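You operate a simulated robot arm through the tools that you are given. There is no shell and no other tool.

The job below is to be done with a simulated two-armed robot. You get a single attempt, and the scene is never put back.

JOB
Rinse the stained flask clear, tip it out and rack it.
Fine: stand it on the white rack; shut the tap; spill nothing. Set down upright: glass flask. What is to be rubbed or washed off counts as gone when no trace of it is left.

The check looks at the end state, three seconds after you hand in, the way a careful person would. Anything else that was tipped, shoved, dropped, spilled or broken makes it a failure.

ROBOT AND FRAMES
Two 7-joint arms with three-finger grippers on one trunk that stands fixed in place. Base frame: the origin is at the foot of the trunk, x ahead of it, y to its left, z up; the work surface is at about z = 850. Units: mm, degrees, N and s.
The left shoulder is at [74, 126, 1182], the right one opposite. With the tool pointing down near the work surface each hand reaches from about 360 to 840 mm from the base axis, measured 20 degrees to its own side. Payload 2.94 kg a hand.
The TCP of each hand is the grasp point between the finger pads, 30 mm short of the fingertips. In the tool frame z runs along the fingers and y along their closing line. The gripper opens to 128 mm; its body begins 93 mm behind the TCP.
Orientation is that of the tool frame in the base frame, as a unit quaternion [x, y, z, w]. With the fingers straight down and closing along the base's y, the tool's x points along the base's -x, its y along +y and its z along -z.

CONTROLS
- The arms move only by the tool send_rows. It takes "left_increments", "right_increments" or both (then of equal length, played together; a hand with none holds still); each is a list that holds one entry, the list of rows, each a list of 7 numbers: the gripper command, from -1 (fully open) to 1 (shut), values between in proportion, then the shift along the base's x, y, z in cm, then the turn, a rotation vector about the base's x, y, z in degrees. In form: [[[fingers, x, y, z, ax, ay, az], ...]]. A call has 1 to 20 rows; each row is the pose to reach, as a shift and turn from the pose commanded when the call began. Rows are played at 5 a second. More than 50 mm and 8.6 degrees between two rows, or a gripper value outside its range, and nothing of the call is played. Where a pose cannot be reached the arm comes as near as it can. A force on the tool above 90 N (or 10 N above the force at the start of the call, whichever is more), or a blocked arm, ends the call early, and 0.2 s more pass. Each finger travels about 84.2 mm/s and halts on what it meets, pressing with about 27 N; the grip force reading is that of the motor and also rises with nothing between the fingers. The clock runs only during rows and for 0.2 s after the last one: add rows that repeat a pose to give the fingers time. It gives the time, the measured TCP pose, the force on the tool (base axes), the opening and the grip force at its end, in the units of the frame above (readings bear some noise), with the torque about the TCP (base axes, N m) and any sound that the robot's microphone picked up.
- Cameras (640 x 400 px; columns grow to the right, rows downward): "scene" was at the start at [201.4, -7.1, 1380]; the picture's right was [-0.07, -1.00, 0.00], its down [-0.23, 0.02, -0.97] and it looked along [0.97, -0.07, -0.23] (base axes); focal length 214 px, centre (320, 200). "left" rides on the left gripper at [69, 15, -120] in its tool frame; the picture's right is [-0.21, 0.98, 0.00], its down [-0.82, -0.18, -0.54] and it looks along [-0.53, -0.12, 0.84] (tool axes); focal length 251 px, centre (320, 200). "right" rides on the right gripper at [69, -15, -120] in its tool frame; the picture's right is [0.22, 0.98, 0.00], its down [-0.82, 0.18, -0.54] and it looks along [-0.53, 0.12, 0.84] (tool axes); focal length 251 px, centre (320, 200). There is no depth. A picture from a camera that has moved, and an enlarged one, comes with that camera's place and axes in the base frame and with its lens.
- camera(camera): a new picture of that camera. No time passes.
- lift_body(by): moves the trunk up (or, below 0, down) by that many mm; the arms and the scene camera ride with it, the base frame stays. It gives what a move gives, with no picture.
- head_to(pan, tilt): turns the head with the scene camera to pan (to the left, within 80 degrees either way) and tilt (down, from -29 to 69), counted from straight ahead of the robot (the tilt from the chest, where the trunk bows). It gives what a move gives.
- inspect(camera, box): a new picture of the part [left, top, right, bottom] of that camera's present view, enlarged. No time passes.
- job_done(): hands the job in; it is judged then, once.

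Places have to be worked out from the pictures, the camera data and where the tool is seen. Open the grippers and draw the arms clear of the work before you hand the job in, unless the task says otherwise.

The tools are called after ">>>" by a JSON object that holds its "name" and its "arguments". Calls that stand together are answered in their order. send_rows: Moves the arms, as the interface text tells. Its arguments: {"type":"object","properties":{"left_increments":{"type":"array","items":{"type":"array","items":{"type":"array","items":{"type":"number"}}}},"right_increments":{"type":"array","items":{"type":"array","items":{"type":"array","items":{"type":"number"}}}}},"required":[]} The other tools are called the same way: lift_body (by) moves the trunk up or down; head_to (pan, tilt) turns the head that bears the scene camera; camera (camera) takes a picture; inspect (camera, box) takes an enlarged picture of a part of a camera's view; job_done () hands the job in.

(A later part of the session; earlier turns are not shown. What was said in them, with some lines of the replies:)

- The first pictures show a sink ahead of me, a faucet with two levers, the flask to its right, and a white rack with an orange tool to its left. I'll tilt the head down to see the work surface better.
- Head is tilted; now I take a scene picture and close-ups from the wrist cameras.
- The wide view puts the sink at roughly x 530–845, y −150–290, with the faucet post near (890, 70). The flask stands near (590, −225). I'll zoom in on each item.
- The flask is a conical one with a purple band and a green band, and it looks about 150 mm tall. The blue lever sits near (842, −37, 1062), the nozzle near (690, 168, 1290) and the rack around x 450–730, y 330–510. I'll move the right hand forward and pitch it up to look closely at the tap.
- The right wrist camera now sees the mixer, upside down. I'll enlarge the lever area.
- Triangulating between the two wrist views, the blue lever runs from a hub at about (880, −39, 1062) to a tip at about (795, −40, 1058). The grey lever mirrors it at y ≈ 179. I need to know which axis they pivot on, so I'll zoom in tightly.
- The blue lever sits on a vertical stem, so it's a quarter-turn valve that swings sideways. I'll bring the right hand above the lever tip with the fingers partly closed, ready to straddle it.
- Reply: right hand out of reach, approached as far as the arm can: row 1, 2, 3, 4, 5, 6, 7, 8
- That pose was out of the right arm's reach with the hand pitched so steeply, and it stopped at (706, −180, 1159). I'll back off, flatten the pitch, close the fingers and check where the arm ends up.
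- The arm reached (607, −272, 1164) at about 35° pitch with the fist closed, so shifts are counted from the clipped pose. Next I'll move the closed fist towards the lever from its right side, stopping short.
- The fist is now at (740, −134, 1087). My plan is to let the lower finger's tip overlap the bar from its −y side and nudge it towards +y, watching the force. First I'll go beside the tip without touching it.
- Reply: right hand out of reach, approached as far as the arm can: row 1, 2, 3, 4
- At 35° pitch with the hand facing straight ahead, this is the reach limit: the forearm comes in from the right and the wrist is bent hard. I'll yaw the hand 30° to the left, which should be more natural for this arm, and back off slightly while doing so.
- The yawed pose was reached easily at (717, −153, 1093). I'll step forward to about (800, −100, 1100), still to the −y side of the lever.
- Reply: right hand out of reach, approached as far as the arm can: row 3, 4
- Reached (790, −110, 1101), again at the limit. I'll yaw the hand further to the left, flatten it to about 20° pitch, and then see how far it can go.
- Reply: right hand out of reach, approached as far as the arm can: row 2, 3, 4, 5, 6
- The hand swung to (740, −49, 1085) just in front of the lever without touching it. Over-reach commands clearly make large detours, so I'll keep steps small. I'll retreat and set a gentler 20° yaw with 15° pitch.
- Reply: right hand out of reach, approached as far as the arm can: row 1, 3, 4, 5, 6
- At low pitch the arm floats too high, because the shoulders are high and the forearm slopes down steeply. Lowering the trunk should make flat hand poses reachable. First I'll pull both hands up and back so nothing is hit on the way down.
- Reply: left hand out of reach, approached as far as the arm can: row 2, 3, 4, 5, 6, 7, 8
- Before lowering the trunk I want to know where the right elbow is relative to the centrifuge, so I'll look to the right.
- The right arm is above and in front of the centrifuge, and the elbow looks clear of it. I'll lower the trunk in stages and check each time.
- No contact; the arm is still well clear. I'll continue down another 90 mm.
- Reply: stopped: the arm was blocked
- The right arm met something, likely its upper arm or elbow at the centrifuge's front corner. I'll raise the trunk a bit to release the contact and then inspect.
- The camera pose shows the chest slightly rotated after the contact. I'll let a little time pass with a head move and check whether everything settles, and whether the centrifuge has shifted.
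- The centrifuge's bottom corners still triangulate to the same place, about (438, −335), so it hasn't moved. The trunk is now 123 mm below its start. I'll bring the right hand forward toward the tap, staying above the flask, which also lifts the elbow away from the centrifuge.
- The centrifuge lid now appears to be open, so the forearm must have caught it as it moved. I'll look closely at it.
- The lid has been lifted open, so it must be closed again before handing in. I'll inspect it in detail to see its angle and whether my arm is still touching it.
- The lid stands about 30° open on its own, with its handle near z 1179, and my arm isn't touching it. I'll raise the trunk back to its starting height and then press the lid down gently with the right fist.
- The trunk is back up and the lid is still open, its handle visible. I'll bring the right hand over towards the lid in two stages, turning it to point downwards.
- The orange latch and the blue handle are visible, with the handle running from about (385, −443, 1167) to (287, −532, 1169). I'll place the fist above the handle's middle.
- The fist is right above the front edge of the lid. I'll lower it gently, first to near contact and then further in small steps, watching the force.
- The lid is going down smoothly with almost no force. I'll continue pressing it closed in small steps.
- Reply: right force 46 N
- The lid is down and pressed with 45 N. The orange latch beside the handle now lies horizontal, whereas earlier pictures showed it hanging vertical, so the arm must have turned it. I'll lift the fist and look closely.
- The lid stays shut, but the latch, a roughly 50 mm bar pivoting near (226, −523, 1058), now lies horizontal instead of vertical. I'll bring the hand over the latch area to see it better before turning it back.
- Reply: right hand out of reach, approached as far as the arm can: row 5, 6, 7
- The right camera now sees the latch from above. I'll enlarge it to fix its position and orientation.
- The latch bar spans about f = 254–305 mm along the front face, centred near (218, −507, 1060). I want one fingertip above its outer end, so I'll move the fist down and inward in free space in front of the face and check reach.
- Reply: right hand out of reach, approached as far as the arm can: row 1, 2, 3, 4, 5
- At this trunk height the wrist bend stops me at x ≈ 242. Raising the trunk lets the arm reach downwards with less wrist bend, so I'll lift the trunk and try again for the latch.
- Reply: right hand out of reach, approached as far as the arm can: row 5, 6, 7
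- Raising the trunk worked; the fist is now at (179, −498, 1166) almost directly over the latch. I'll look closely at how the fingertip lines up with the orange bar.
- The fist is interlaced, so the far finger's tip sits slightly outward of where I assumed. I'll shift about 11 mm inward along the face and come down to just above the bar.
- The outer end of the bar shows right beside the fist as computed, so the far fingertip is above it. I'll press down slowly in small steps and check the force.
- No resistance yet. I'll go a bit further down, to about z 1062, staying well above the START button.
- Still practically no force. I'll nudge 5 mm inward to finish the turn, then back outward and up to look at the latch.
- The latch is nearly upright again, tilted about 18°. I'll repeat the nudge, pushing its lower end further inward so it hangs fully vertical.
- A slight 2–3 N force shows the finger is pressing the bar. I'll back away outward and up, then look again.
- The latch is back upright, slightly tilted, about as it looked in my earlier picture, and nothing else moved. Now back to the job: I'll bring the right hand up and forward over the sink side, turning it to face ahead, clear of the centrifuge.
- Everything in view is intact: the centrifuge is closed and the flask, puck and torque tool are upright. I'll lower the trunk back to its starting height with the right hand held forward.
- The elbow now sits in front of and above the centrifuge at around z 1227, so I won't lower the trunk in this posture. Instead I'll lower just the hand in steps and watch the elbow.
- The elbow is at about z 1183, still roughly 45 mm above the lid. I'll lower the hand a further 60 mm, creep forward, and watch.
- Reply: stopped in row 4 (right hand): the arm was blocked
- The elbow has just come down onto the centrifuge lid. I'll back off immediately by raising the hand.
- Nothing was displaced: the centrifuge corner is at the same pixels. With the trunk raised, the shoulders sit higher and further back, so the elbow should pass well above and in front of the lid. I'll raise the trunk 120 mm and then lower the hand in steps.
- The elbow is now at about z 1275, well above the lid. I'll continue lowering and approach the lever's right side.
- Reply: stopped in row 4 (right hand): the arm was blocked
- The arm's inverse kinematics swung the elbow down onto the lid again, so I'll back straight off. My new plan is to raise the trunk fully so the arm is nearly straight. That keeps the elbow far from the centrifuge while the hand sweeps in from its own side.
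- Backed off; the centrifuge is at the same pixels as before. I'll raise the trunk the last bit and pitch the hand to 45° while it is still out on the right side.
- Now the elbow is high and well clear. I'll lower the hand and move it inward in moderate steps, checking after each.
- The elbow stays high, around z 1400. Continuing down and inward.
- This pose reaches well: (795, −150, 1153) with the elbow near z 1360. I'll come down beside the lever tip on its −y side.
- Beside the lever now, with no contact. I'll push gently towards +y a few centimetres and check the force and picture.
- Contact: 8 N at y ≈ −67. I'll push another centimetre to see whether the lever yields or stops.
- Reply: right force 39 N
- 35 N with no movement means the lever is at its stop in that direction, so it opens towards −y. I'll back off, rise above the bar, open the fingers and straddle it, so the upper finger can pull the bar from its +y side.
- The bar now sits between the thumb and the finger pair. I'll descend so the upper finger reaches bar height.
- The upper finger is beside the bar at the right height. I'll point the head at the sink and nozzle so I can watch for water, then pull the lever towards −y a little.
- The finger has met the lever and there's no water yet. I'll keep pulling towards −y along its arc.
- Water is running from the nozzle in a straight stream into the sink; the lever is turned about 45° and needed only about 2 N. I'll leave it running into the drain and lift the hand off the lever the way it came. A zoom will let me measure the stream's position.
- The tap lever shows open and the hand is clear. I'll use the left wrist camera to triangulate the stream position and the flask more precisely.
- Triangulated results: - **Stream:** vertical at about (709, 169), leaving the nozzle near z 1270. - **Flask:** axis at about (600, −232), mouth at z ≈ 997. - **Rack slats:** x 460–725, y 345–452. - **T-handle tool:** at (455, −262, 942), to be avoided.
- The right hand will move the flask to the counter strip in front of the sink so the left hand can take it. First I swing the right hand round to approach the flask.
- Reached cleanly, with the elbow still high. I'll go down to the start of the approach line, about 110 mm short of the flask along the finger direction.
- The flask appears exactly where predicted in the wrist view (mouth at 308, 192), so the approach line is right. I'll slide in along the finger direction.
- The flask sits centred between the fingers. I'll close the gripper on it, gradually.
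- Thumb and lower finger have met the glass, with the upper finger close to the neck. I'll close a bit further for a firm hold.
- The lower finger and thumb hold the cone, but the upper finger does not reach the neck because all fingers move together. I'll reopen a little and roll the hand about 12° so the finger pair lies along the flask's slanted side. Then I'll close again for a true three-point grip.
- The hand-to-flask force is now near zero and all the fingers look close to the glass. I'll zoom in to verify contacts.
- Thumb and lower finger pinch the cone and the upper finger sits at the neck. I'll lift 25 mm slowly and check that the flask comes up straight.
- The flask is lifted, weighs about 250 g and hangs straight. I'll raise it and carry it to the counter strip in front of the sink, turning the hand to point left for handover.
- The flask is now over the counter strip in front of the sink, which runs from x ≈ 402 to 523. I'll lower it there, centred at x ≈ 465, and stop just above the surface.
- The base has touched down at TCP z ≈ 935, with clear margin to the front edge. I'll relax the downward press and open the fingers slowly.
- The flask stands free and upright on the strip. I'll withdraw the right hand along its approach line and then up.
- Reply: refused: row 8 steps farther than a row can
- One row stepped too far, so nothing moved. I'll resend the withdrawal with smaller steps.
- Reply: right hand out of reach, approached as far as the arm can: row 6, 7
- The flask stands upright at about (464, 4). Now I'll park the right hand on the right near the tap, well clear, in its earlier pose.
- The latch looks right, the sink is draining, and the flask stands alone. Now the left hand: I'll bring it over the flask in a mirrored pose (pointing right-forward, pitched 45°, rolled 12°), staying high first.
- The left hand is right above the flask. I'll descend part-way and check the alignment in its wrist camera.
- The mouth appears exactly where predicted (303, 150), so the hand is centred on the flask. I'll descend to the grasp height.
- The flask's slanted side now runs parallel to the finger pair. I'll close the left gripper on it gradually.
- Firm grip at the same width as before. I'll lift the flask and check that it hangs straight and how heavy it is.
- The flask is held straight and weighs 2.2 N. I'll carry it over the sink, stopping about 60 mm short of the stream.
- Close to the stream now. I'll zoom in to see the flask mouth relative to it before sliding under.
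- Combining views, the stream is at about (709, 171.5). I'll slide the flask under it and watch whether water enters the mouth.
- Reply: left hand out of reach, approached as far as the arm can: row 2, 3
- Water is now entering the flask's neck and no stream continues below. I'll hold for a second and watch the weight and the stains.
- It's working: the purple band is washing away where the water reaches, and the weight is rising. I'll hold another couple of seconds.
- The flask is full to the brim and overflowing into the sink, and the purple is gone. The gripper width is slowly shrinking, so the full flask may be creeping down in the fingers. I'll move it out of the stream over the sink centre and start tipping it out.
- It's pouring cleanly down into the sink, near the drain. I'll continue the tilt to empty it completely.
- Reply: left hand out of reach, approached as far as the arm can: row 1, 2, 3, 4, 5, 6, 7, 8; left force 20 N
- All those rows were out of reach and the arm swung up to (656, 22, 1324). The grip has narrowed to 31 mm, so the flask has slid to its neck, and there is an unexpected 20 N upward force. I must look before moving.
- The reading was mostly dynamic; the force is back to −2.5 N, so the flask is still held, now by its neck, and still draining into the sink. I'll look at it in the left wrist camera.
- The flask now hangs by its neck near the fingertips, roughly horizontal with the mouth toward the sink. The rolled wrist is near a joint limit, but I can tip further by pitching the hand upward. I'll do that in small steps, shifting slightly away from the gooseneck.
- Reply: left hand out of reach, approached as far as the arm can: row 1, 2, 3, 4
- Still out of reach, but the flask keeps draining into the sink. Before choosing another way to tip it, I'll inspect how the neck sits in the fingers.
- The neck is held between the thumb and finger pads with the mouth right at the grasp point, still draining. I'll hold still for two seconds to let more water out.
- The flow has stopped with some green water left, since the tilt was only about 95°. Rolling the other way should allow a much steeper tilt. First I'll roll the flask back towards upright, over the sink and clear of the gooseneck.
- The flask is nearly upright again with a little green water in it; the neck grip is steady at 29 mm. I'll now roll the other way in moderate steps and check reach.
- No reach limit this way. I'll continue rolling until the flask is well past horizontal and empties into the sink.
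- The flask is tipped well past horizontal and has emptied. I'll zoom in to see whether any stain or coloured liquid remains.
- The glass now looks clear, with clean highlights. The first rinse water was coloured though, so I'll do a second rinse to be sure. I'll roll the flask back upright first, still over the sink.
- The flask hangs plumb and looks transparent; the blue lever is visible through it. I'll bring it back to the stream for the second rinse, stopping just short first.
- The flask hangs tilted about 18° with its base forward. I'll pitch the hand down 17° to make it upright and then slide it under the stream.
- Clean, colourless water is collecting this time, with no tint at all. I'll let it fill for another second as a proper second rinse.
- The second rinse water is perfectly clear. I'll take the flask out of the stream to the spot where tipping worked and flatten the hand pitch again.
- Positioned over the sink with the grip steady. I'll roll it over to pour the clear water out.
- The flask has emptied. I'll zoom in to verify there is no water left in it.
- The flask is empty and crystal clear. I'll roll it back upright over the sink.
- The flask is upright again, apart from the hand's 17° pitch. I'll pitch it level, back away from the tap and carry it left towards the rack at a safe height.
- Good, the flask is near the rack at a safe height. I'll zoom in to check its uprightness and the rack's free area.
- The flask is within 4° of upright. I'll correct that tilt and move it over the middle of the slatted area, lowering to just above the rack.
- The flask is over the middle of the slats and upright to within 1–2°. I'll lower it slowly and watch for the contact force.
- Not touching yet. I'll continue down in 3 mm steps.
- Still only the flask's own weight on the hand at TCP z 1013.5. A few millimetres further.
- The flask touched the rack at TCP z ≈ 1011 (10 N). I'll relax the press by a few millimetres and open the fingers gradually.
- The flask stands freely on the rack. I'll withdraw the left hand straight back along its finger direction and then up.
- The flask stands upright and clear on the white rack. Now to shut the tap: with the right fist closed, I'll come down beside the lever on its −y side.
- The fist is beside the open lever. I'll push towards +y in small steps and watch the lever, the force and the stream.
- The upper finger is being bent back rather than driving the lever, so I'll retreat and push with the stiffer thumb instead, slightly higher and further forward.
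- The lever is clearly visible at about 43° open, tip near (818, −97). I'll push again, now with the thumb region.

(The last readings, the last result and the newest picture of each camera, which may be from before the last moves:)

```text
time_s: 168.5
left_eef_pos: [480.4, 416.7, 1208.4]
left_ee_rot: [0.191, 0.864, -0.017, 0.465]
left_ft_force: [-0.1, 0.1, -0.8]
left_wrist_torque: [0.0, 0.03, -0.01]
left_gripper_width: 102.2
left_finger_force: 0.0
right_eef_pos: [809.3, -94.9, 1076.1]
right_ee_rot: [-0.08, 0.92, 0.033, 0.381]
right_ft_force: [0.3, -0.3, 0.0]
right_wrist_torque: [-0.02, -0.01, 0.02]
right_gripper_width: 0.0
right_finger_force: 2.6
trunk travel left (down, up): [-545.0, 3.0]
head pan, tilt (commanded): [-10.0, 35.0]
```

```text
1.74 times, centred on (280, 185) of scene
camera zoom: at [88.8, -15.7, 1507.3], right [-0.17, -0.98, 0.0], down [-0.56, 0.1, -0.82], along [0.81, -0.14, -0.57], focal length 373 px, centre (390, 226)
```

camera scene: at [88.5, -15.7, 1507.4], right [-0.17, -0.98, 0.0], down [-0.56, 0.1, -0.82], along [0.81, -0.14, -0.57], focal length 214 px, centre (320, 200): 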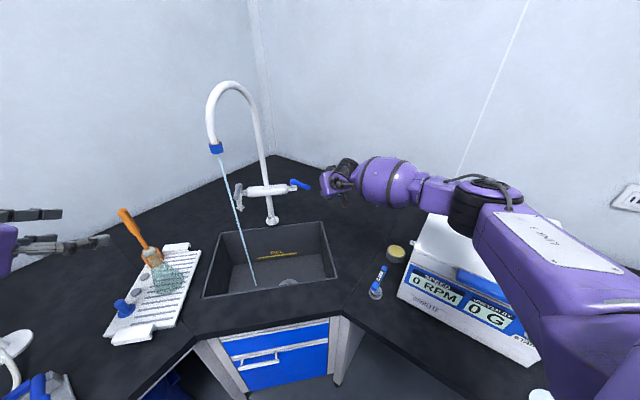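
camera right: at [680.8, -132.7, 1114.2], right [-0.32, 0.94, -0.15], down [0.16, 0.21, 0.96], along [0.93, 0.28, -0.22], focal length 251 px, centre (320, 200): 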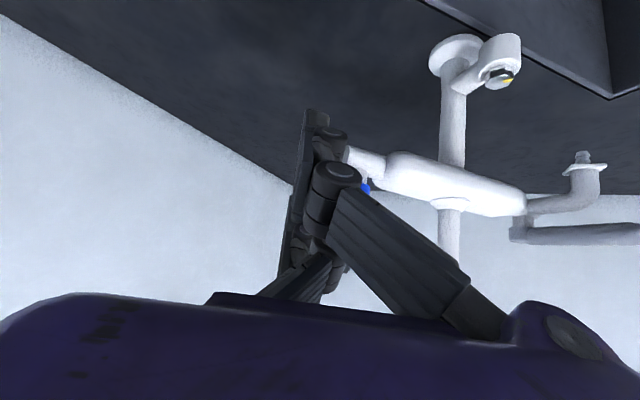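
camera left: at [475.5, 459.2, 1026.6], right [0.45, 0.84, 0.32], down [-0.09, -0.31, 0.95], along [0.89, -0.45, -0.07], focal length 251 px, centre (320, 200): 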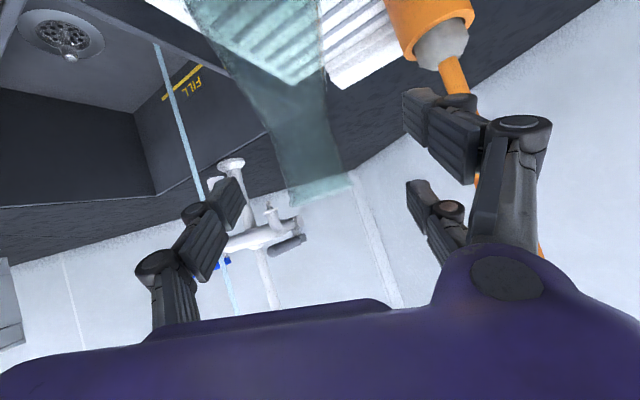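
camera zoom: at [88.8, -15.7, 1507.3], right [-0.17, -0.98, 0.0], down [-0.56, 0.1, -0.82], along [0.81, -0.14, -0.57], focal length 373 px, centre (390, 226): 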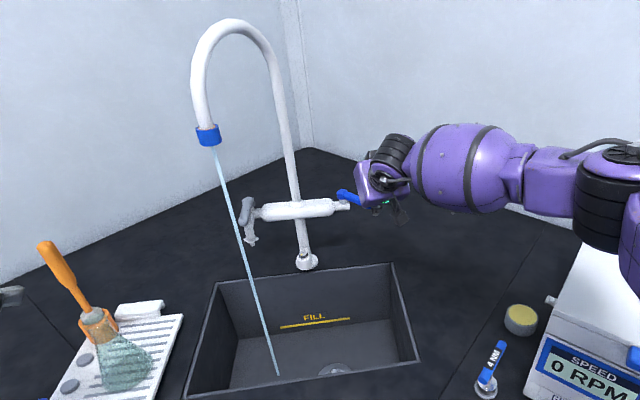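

No noticeable force yet. I'll zoom in on the lever to see whether it moved or whether the fist is passing over it.

>>> {"name": "inspect", "arguments": {"camera": "scene", "box": [270, 150, 350, 220]}}

>>> {"name": "inspect", "arguments": {"camera": "right", "box": [260, 90, 460, 260]}}

```text
5.71 times, centred on (310, 185) of scene
camera zoom: at [88.8, -15.7, 1507.3], right [-0.17, -0.98, 0.0], down [-0.56, 0.1, -0.82], along [0.81, -0.14, -0.57], focal length 1226 px, centre (377, 286)
```

zoom: 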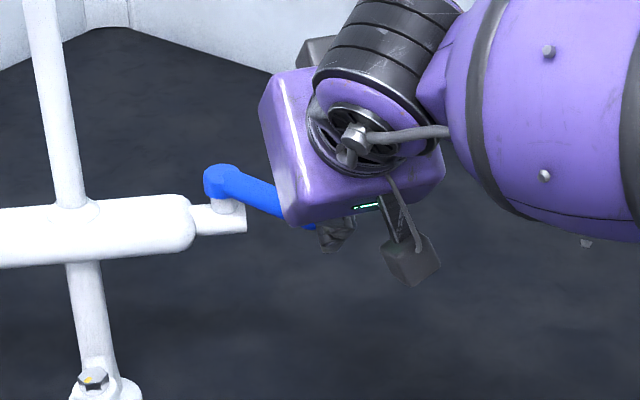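

```text
2.35 times, centred on (360, 175) of right
camera zoom: at [680.8, -132.7, 1114.2], right [-0.32, 0.94, -0.15], down [0.16, 0.21, 0.96], along [0.93, 0.28, -0.22], focal length 592 px, centre (226, 259)
```

zoom: 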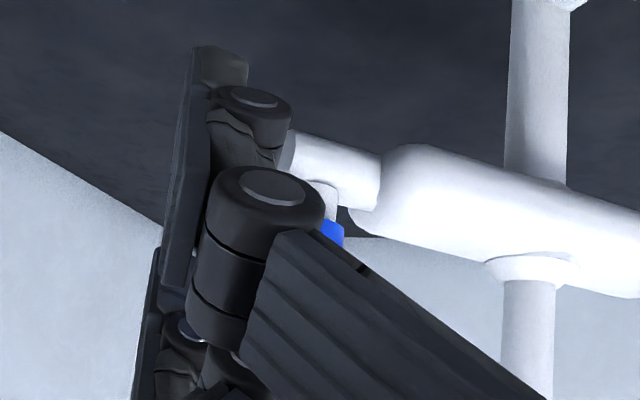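

The lever's tip is just under the hand and it looks slightly further closed. I'll keep pushing towards +y.

>>> {"name": "send_rows", "arguments": {"right_increments": [[[1, 0, 0.7, -0.3, 0, 0, 0], [1, 0, 1.4, -0.6, 0, 0, 0], [1, 0, 2.1, -0.8, 0, 0, 0], [1, 0, 2.8, -0.8, 0, 0, 0], [1, 0, 2.8, -0.8, 0, 0, 0]]]}}

>>> {"name": "inspect", "arguments": {"camera": "scene", "box": [190, 90, 350, 280]}}

>>> {"name": "inspect", "arguments": {"camera": "right", "box": [260, 90, 460, 260]}}

```text
time_s: 169.7
left_eef_pos: [480.2, 417.2, 1210.5]
left_ee_rot: [0.192, 0.864, -0.017, 0.465]
left_ft_force: [0.5, -0.1, 0.5]
left_wrist_torque: [0.0, -0.04, 0.02]
left_gripper_width: 102.5
left_finger_force: 0.0
right_eef_pos: [810.6, -65.8, 1070.7]
right_ee_rot: [-0.08, 0.92, 0.033, 0.381]
right_ft_force: [0.1, -0.6, -0.3]
right_wrist_torque: [0.02, -0.05, -0.02]
right_gripper_width: 0.0
right_finger_force: 2.8
trunk travel left (down, up): [-545.0, 3.0]
head pan, tilt (commanded): [-10.0, 35.0]
```

```text
2.11 times, centred on (270, 185) of scene
camera zoom: at [88.8, -15.8, 1507.3], right [-0.17, -0.98, 0.0], down [-0.56, 0.1, -0.82], along [0.81, -0.14, -0.57], focal length 452 px, centre (425, 232)
```

zoom: 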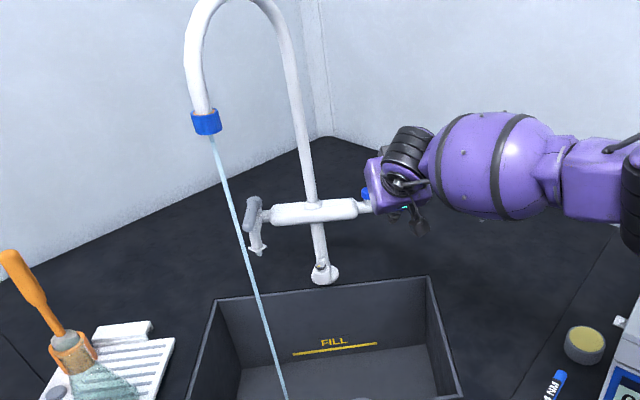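

```text
2.35 times, centred on (360, 175) of right
camera zoom: at [681.7, -104.0, 1106.9], right [-0.32, 0.94, -0.15], down [0.16, 0.21, 0.96], along [0.93, 0.28, -0.22], focal length 592 px, centre (226, 259)
```

zoom: 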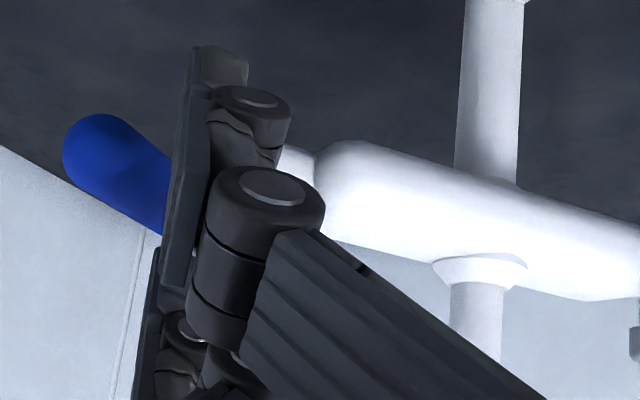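

The fist passed just above the lever without catching it; the lever is now on its −y side, still open. I'll lift, go back to the −y side and come down lower and a bit further forward so the thumb is level with the bar.

>>> {"name": "send_rows", "arguments": {"right_increments": [[[1, 0, 0, 3, 0, 0, 0], [1, 0, 0, 6, 0, 0, 0], [1, 0, -3.5, 6, 0, 0, 0], [1, 0, -7, 6, 0, 0, 0], [1, 0.3, -9.5, 5, 0, 0, 0], [1, 0.7, -9.5, 2, 0, 0, 0], [1, 1.0, -9.5, -0.5, 0, 0, 0], [1, 1.2, -9.5, -1.9, 0, 0, 0], [1, 1.2, -9.5, -1.9, 0, 0, 0]]]}}

>>> {"name": "camera", "arguments": {"camera": "right"}}

>>> {"name": "inspect", "arguments": {"camera": "scene", "box": [270, 150, 350, 220]}}

```text
time_s: 171.7
left_eef_pos: [480.8, 417.7, 1209.5]
left_ee_rot: [0.191, 0.864, -0.017, 0.465]
left_ft_force: [-0.5, -0.4, 0.2]
left_wrist_torque: [-0.02, 0.0, 0.0]
left_gripper_width: 102.8
left_finger_force: 0.2
right_eef_pos: [822.1, -162.7, 1053.1]
right_ee_rot: [-0.079, 0.92, 0.032, 0.381]
right_ft_force: [1.0, -0.5, 0.1]
right_wrist_torque: [0.0, 0.01, 0.01]
right_gripper_width: 0.0
right_finger_force: 3.1
trunk travel left (down, up): [-545.0, 3.0]
head pan, tilt (commanded): [-10.0, 35.0]
```

```text
taken
camera right: at [693.5, -201.0, 1088.5], right [-0.32, 0.94, -0.15], down [0.16, 0.21, 0.96], along [0.93, 0.28, -0.22], focal length 251 px, centre (320, 200)
```

right: 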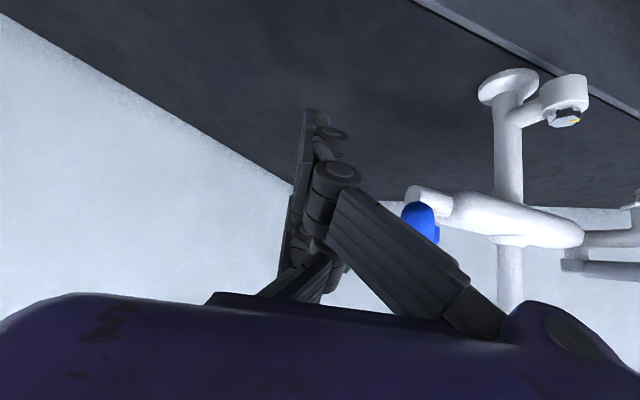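

```text
5.71 times, centred on (310, 185) of scene
camera zoom: at [88.8, -15.4, 1507.4], right [-0.17, -0.98, 0.0], down [-0.56, 0.1, -0.82], along [0.81, -0.14, -0.57], focal length 1226 px, centre (377, 286)
```

zoom: 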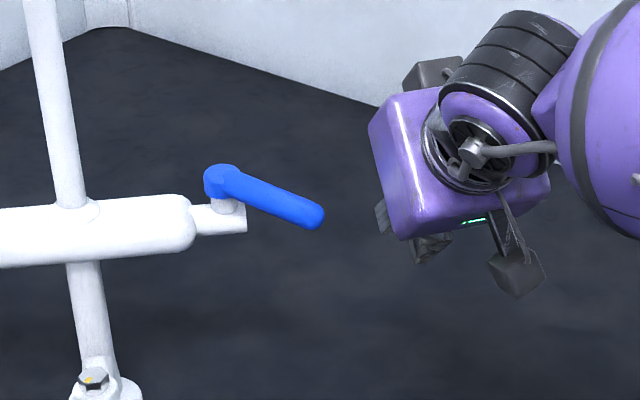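

Now the thumb is level with the bar and just outside the tip. Pushing towards +y.

>>> {"name": "send_rows", "arguments": {"right_increments": [[[1, 0, 1.5, 0, 0, 0, 0], [1, 0, 3.0, 0, 0, 0, 0], [1, 0, 4.2, 0, 0, 0, 0], [1, 0, 5.2, 0, 0, 0, 0], [1, 0, 6.2, 0, 0, 0, 0], [1, 0, 6.2, 0, 0, 0, 0]]]}}

>>> {"name": "camera", "arguments": {"camera": "right"}}

>>> {"name": "inspect", "arguments": {"camera": "scene", "box": [190, 90, 350, 280]}}

```text
time_s: 173.1
left_eef_pos: [479.7, 416.3, 1210.0]
left_ee_rot: [0.191, 0.865, -0.016, 0.464]
left_ft_force: [0.3, -0.4, 0.6]
left_wrist_torque: [0.03, -0.02, 0.01]
left_gripper_width: 102.4
left_finger_force: 0.0
right_eef_pos: [822.0, -101.7, 1051.2]
right_ee_rot: [-0.08, 0.92, 0.034, 0.381]
right_ft_force: [0.5, -0.2, -0.8]
right_wrist_torque: [0.01, 0.01, -0.03]
right_gripper_width: 0.0
right_finger_force: 3.6
trunk travel left (down, up): [-545.0, 3.0]
head pan, tilt (commanded): [-10.0, 35.0]
```

```text
taken
camera right: at [692.7, -138.9, 1087.3], right [-0.32, 0.94, -0.15], down [0.16, 0.21, 0.96], along [0.93, 0.28, -0.22], focal length 251 px, centre (320, 200)
```

right: 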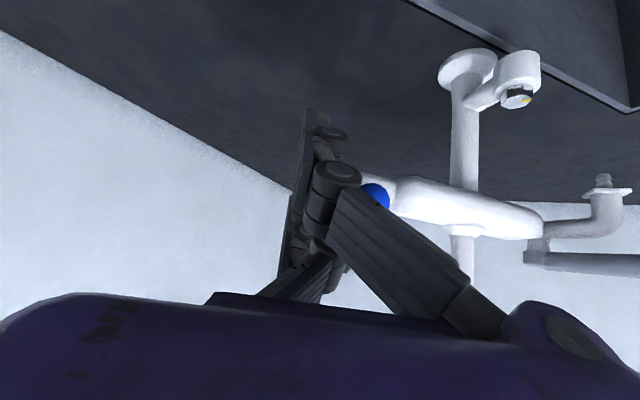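

```text
2.11 times, centred on (270, 185) of scene
camera zoom: at [88.7, -16.1, 1507.3], right [-0.17, -0.98, 0.0], down [-0.56, 0.1, -0.82], along [0.81, -0.14, -0.57], focal length 452 px, centre (425, 232)
```

zoom: 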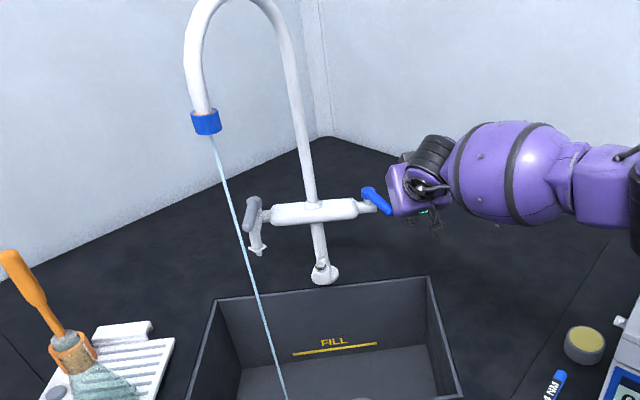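

The lever has turned from about 43° to about 23° with hardly any force. I'll continue until it meets its stop.

>>> {"name": "send_rows", "arguments": {"right_increments": [[[1, 0, 0.7, 0, 0, 0, 0], [1, 0, 1.4, 0, 0, 0, 0], [1, 0, 2.0, 0, 0, 0, 0], [1, 0, 2.6, 0, 0, 0, 0], [1, 0, 2.6, 0, 0, 0, 0]]]}}

>>> {"name": "camera", "arguments": {"camera": "right"}}

>>> {"name": "inspect", "arguments": {"camera": "scene", "box": [190, 90, 350, 280]}}

```text
time_s: 174.3
left_eef_pos: [479.7, 417.9, 1209.0]
left_ee_rot: [0.191, 0.865, -0.016, 0.464]
left_ft_force: [-0.2, 0.2, -0.1]
left_wrist_torque: [-0.03, -0.03, 0.06]
left_gripper_width: 102.7
left_finger_force: 0.0
right_eef_pos: [822.5, -73.0, 1050.9]
right_ee_rot: [-0.08, 0.92, 0.033, 0.382]
right_ft_force: [0.2, 0.5, 0.6]
right_wrist_torque: [0.0, 0.02, 0.01]
right_gripper_width: 0.0
right_finger_force: 2.6
trunk travel left (down, up): [-545.0, 3.0]
head pan, tilt (commanded): [-10.0, 35.0]
```

```text
taken
camera right: at [693.2, -110.7, 1087.5], right [-0.32, 0.94, -0.15], down [0.16, 0.21, 0.96], along [0.93, 0.28, -0.22], focal length 251 px, centre (320, 200)
```

right: 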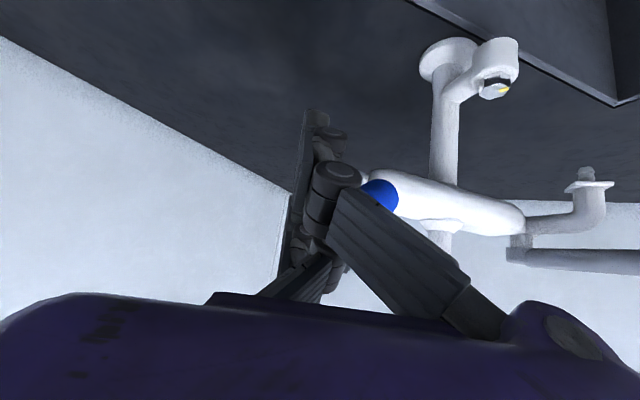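

```text
2.11 times, centred on (270, 185) of scene
camera zoom: at [89.0, -15.6, 1507.3], right [-0.17, -0.98, 0.0], down [-0.56, 0.1, -0.82], along [0.81, -0.14, -0.57], focal length 452 px, centre (425, 232)
```

zoom: 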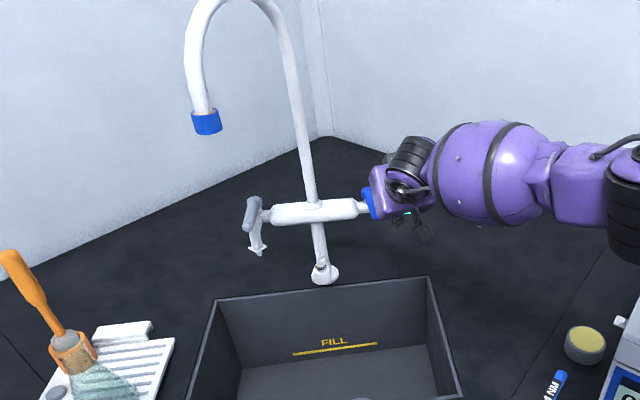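

The water has stopped. I'll press gently a little further to make sure the lever is fully against its closed stop.

>>> {"name": "send_rows", "arguments": {"right_increments": [[[1, 0, 0.3, 0, 0, 0, 0], [1, 0, 0.6, 0, 0, 0, 0], [1, 0, 0.6, 0, 0, 0, 0]]]}}

>>> {"name": "inspect", "arguments": {"camera": "scene", "box": [270, 150, 350, 220]}}

```text
time_s: 175.1
left_eef_pos: [480.8, 417.6, 1209.4]
left_ee_rot: [0.191, 0.864, -0.016, 0.465]
left_ft_force: [0.0, -0.3, 0.9]
left_wrist_torque: [-0.05, -0.02, 0.01]
left_gripper_width: 102.5
left_finger_force: 0.1
right_eef_pos: [822.5, -67.8, 1050.8]
right_ee_rot: [-0.08, 0.92, 0.034, 0.381]
right_ft_force: [-1.9, -3.9, 0.8]
right_wrist_torque: [-0.03, -0.05, 0.03]
right_gripper_width: 0.0
right_finger_force: 3.3
trunk travel left (down, up): [-545.0, 3.0]
head pan, tilt (commanded): [-10.0, 35.0]
```

```text
5.71 times, centred on (310, 185) of scene
camera zoom: at [88.3, -16.2, 1507.4], right [-0.17, -0.98, 0.0], down [-0.56, 0.1, -0.82], along [0.81, -0.14, -0.57], focal length 1226 px, centre (377, 286)
```

zoom: 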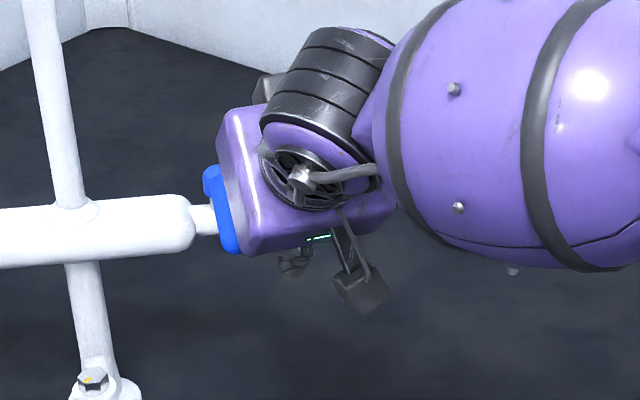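

4 N now, right where the closed stop was before. One last slight press, then I'll back away.

>>> {"name": "send_rows", "arguments": {"right_increments": [[[1, 0, 0.3, 0, 0, 0, 0], [1, 0, 0.4, 0, 0, 0, 0], [1, 0, 0.4, 0, 0, 0, 0]]]}}

>>> {"name": "send_rows", "arguments": {"right_increments": [[[1, 0, -2, 0, 0, 0, 0], [1, 0, -5, 0, 0, 0, 0], [1, -0.5, -8, 3, 0, 0, 0], [1, -1.0, -10.5, 7, 0, 0, 0], [0.5, -1.5, -12.5, 11, 0, 0, 0], [0, -2.5, -14.5, 15, 0, 0, 0], [-0.5, -3.5, -16.5, 19, 0, 0, 0], [-0.5, -4.5, -18, 23, 0, 0, 0], [-0.5, -4.5, -18, 26, 0, 0, 0], [-0.5, -4.5, -18, 26, 0, 0, 0]]]}}

>>> {"name": "camera", "arguments": {"camera": "scene"}}

>>> {"name": "inspect", "arguments": {"camera": "scene", "box": [190, 70, 370, 300]}}

```text
time_s: 175.9
left_eef_pos: [481.4, 415.5, 1209.8]
left_ee_rot: [0.192, 0.865, -0.016, 0.464]
left_ft_force: [0.3, -0.5, -0.2]
left_wrist_torque: [-0.03, 0.01, 0.02]
left_gripper_width: 102.3
left_finger_force: 0.1
right_eef_pos: [821.4, -66.0, 1050.9]
right_ee_rot: [-0.079, 0.92, 0.032, 0.382]
right_ft_force: [-0.2, -9.7, 0.0]
right_wrist_torque: [-0.03, -0.01, -0.09]
right_gripper_width: 0.1
right_finger_force: 3.5
trunk travel left (down, up): [-545.0, 3.0]
head pan, tilt (commanded): [-10.0, 35.0]
```

```text
time_s: 178.1
left_eef_pos: [481.4, 416.5, 1208.3]
left_ee_rot: [0.19, 0.865, -0.016, 0.464]
left_ft_force: [-1.2, 0.1, 1.0]
left_wrist_torque: [0.01, 0.03, 0.02]
left_gripper_width: 102.3
left_finger_force: 0.1
right_eef_pos: [776.4, -244.7, 1309.3]
right_ee_rot: [-0.08, 0.921, 0.032, 0.381]
right_ft_force: [0.9, -0.3, -0.6]
right_wrist_torque: [0.02, -0.02, 0.03]
right_gripper_width: 96.2
right_finger_force: 0.1
trunk travel left (down, up): [-545.0, 3.0]
head pan, tilt (commanded): [-10.0, 35.0]
```

```text
taken
camera scene: at [89.3, -16.1, 1507.2], right [-0.17, -0.98, 0.0], down [-0.57, 0.1, -0.82], along [0.81, -0.14, -0.57], focal length 214 px, centre (320, 200)
```

scene: 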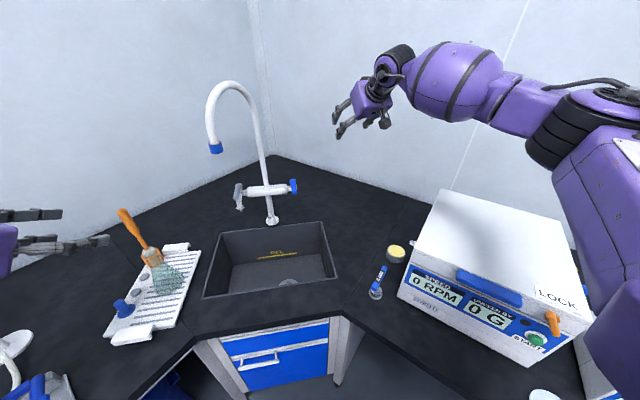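

```text
1.74 times, centred on (280, 185) of scene
camera zoom: at [89.3, -16.1, 1507.2], right [-0.17, -0.98, 0.0], down [-0.57, 0.1, -0.82], along [0.81, -0.14, -0.57], focal length 373 px, centre (390, 226)
```

zoom: 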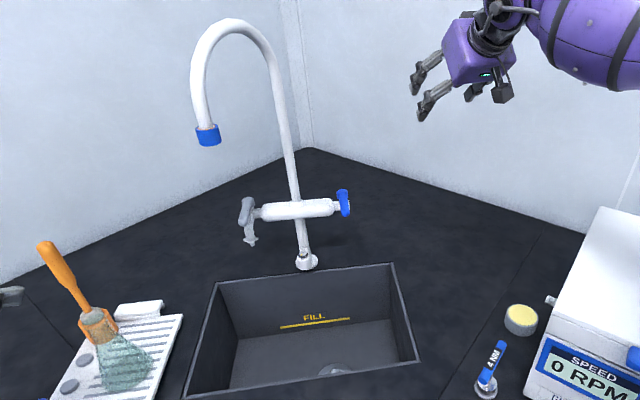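

The tap is shut and the lever is back in place. I'll check the flask, the counters for drips, and the centrifuge latch in close-ups.

>>> {"name": "inspect", "arguments": {"camera": "scene", "box": [480, 260, 600, 360]}}

>>> {"name": "inspect", "arguments": {"camera": "scene", "box": [100, 200, 210, 350]}}

>>> {"name": "inspect", "arguments": {"camera": "scene", "box": [190, 210, 400, 340]}}

```text
4.00 times, centred on (540, 310) of scene
camera zoom: at [89.3, -16.1, 1507.2], right [-0.17, -0.98, 0.0], down [-0.57, 0.1, -0.82], along [0.81, -0.14, -0.57], focal length 858 px, centre (-560, -240)
```

zoom: 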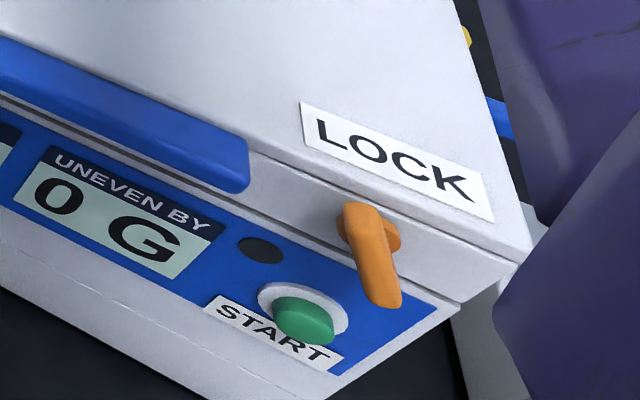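

```text
2.67 times, centred on (155, 275) of scene
camera zoom: at [89.3, -16.1, 1507.2], right [-0.17, -0.98, 0.0], down [-0.57, 0.1, -0.82], along [0.81, -0.14, -0.57], focal length 572 px, centre (760, 0)
```

zoom: 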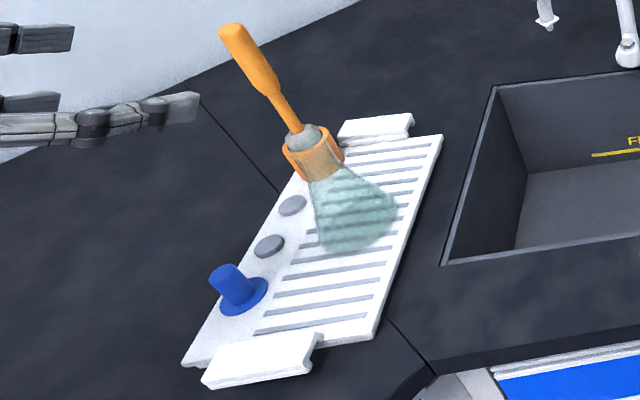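

```text
3.05 times, centred on (295, 275) of scene
camera zoom: at [89.3, -16.1, 1507.2], right [-0.17, -0.98, 0.0], down [-0.57, 0.1, -0.82], along [0.81, -0.14, -0.57], focal length 654 px, centre (396, -29)
```

zoom: 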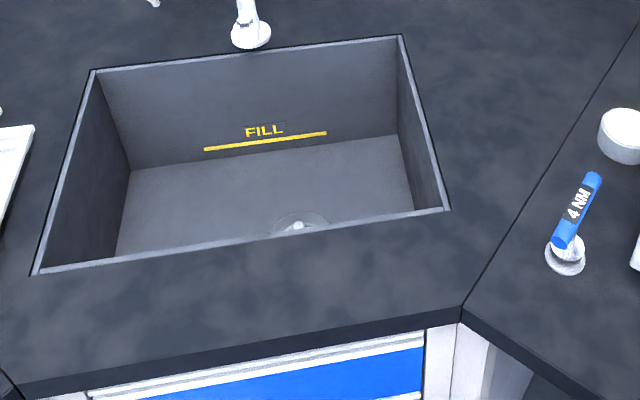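

Everything checks out:
- The latch matches its original tilted position and the lid is shut, showing 0 RPM.
- The counters are dry.
- The flask stands vertical on the slats, colourless and empty.

Now I'll open both grippers and draw the arms up and away.

>>> {"name": "send_rows", "arguments": {"left_increments": [[[-0.6, -0.2, -0.5, 3, 0, 0, 0], [-0.8, -0.4, -1, 6, 0, 0, 0], [-1, -0.6, -1.5, 9.5, 0, 0, 0], [-1, -0.8, -2, 13, 0, 0, 0], [-1, -1, -3, 16, 0, 0, 0], [-1, -1, -4, 19, 0, 0, 0], [-1, -1, -4, 19, 0, 0, 0]]], "right_increments": [[[-0.7, -3, -0.3, 2, 0, 0, 0], [-1, -6.5, -0.6, 4, 0, 0, 0], [-1, -10, -1, 6, 0, 0, 0], [-1, -13.5, -1.5, 8.5, 0, 0, 0], [-1, -17, -2, 11, 0, 0, 0], [-1, -20, -2.5, 13, 0, 0, 0], [-1, -20, -2.5, 13, 0, 0, 0]]]}}

>>> {"name": "camera", "arguments": {"camera": "scene"}}

>>> {"name": "camera", "arguments": {"camera": "left"}}

```text
time_s: 179.7
left_eef_pos: [471.2, 377.8, 1402.9]
left_ee_rot: [0.194, 0.865, -0.019, 0.463]
left_ft_force: [0.7, 0.2, -0.4]
left_wrist_torque: [0.01, -0.02, 0.0]
left_gripper_width: 128.2
left_finger_force: 0.1
left hand out of reach, approached as far as the arm can: row 1, 2, 3, 4, 5
right_eef_pos: [577.3, -271.8, 1442.3]
right_ee_rot: [-0.08, 0.921, 0.032, 0.381]
right_ft_force: [0.3, -0.5, -0.3]
right_wrist_torque: [0.04, -0.02, 0.0]
right_gripper_width: 128.1
right_finger_force: 0.1
trunk travel left (down, up): [-545.0, 3.0]
head pan, tilt (commanded): [-10.0, 35.0]
```

```text
taken
camera scene: at [88.6, -16.5, 1507.3], right [-0.17, -0.98, 0.0], down [-0.56, 0.1, -0.82], along [0.81, -0.14, -0.57], focal length 214 px, centre (320, 200)
```

scene: 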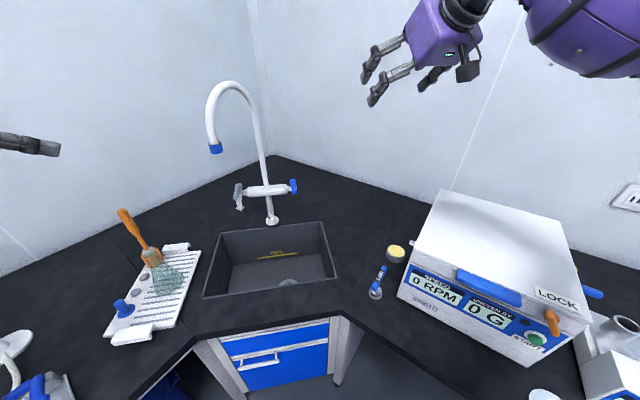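

```text
taken
camera left: at [346.4, 438.7, 1418.2], right [0.45, 0.84, 0.32], down [-0.08, -0.31, 0.95], along [0.89, -0.45, -0.07], focal length 251 px, centre (320, 200)
```

left: 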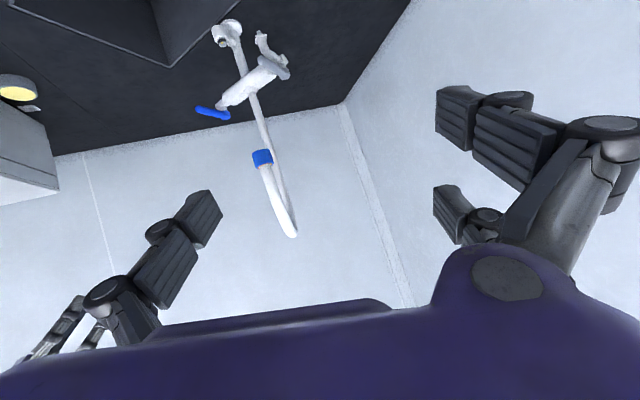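

Both arms are clear. I'll take one last look to the left side to confirm the flask and the neighbouring equipment are undisturbed.

>>> {"name": "head_to", "arguments": {"pan": 30, "tilt": 40}}

>>> {"name": "camera", "arguments": {"camera": "scene"}}

>>> {"name": "inspect", "arguments": {"camera": "scene", "box": [250, 150, 370, 270]}}

```text
time_s: 180.8
left_eef_pos: [472.1, 377.5, 1404.7]
left_ee_rot: [0.193, 0.864, -0.019, 0.464]
left_ft_force: [1.1, 0.6, 0.1]
left_wrist_torque: [0.02, 0.02, -0.02]
left_gripper_width: 128.1
left_finger_force: 0.0
right_eef_pos: [578.5, -269.8, 1441.2]
right_ee_rot: [-0.079, 0.92, 0.033, 0.381]
right_ft_force: [0.2, -0.7, 0.0]
right_wrist_torque: [-0.03, 0.0, 0.02]
right_gripper_width: 128.0
right_finger_force: 0.0
trunk travel left (down, up): [-545.0, 3.0]
head pan, tilt (commanded): [30.0, 40.0]
```

```text
taken
camera scene: at [75.7, 42.0, 1499.8], right [0.5, -0.87, 0.0], down [-0.56, -0.32, -0.77], along [0.66, 0.38, -0.64], focal length 214 px, centre (320, 200)
```

scene: 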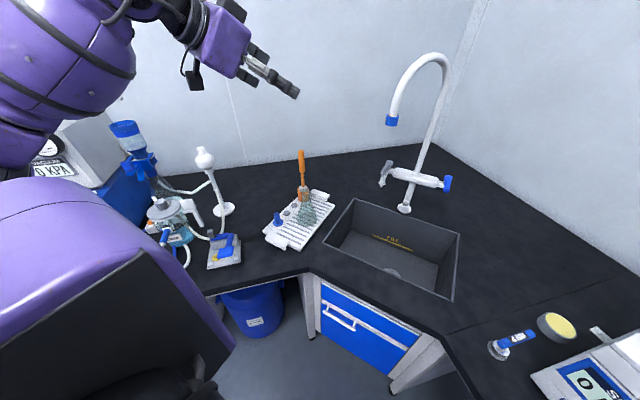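

```text
3.33 times, centred on (310, 210) of scene
camera zoom: at [75.7, 42.0, 1499.8], right [0.5, -0.87, 0.0], down [-0.56, -0.32, -0.77], along [0.66, 0.38, -0.64], focal length 715 px, centre (353, 167)
```

zoom: 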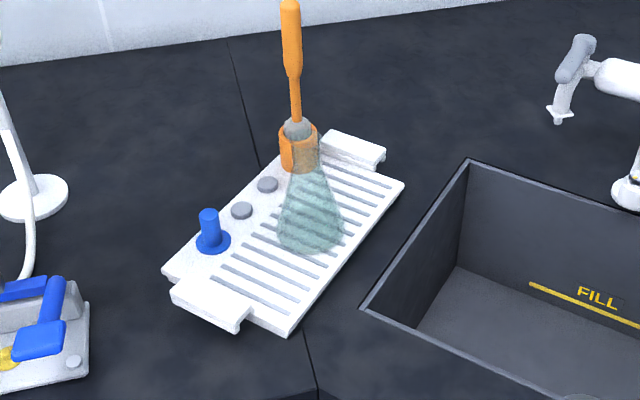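

The flask stands upright on the white rack, empty and clear. The tap is shut, the counters are dry, all other equipment stands as before, and both hands are open and well clear. I'm handing the job in.

>>> {"name": "job_done", "arguments": {}}

```text
The job is handed in.
```

The flask is rinsed clear, emptied and standing upright on the white rack. The tap is shut and I saw no water on the counters. I rinsed it twice, and the second rinse water came out colourless.

**Centrifuge disturbed:** while I was working out how to reach the tap, my right arm hit the centrifuge several times and lifted its lid open. I closed the lid and turned the orange latch back. The lid is shut, the display reads 0 RPM, and its front corner measured in the same place after the early contacts. The latch matches a picture taken just after the first contact. I have no measured reference from before that contact, so I can't be certain it is exactly where it started.

**Flask slip:** during the first rinse, the full flask slid in the gripper from its body to its neck. It stayed held, and the water went into the sink.

The job has been handed in, and I haven't seen the result of the check.
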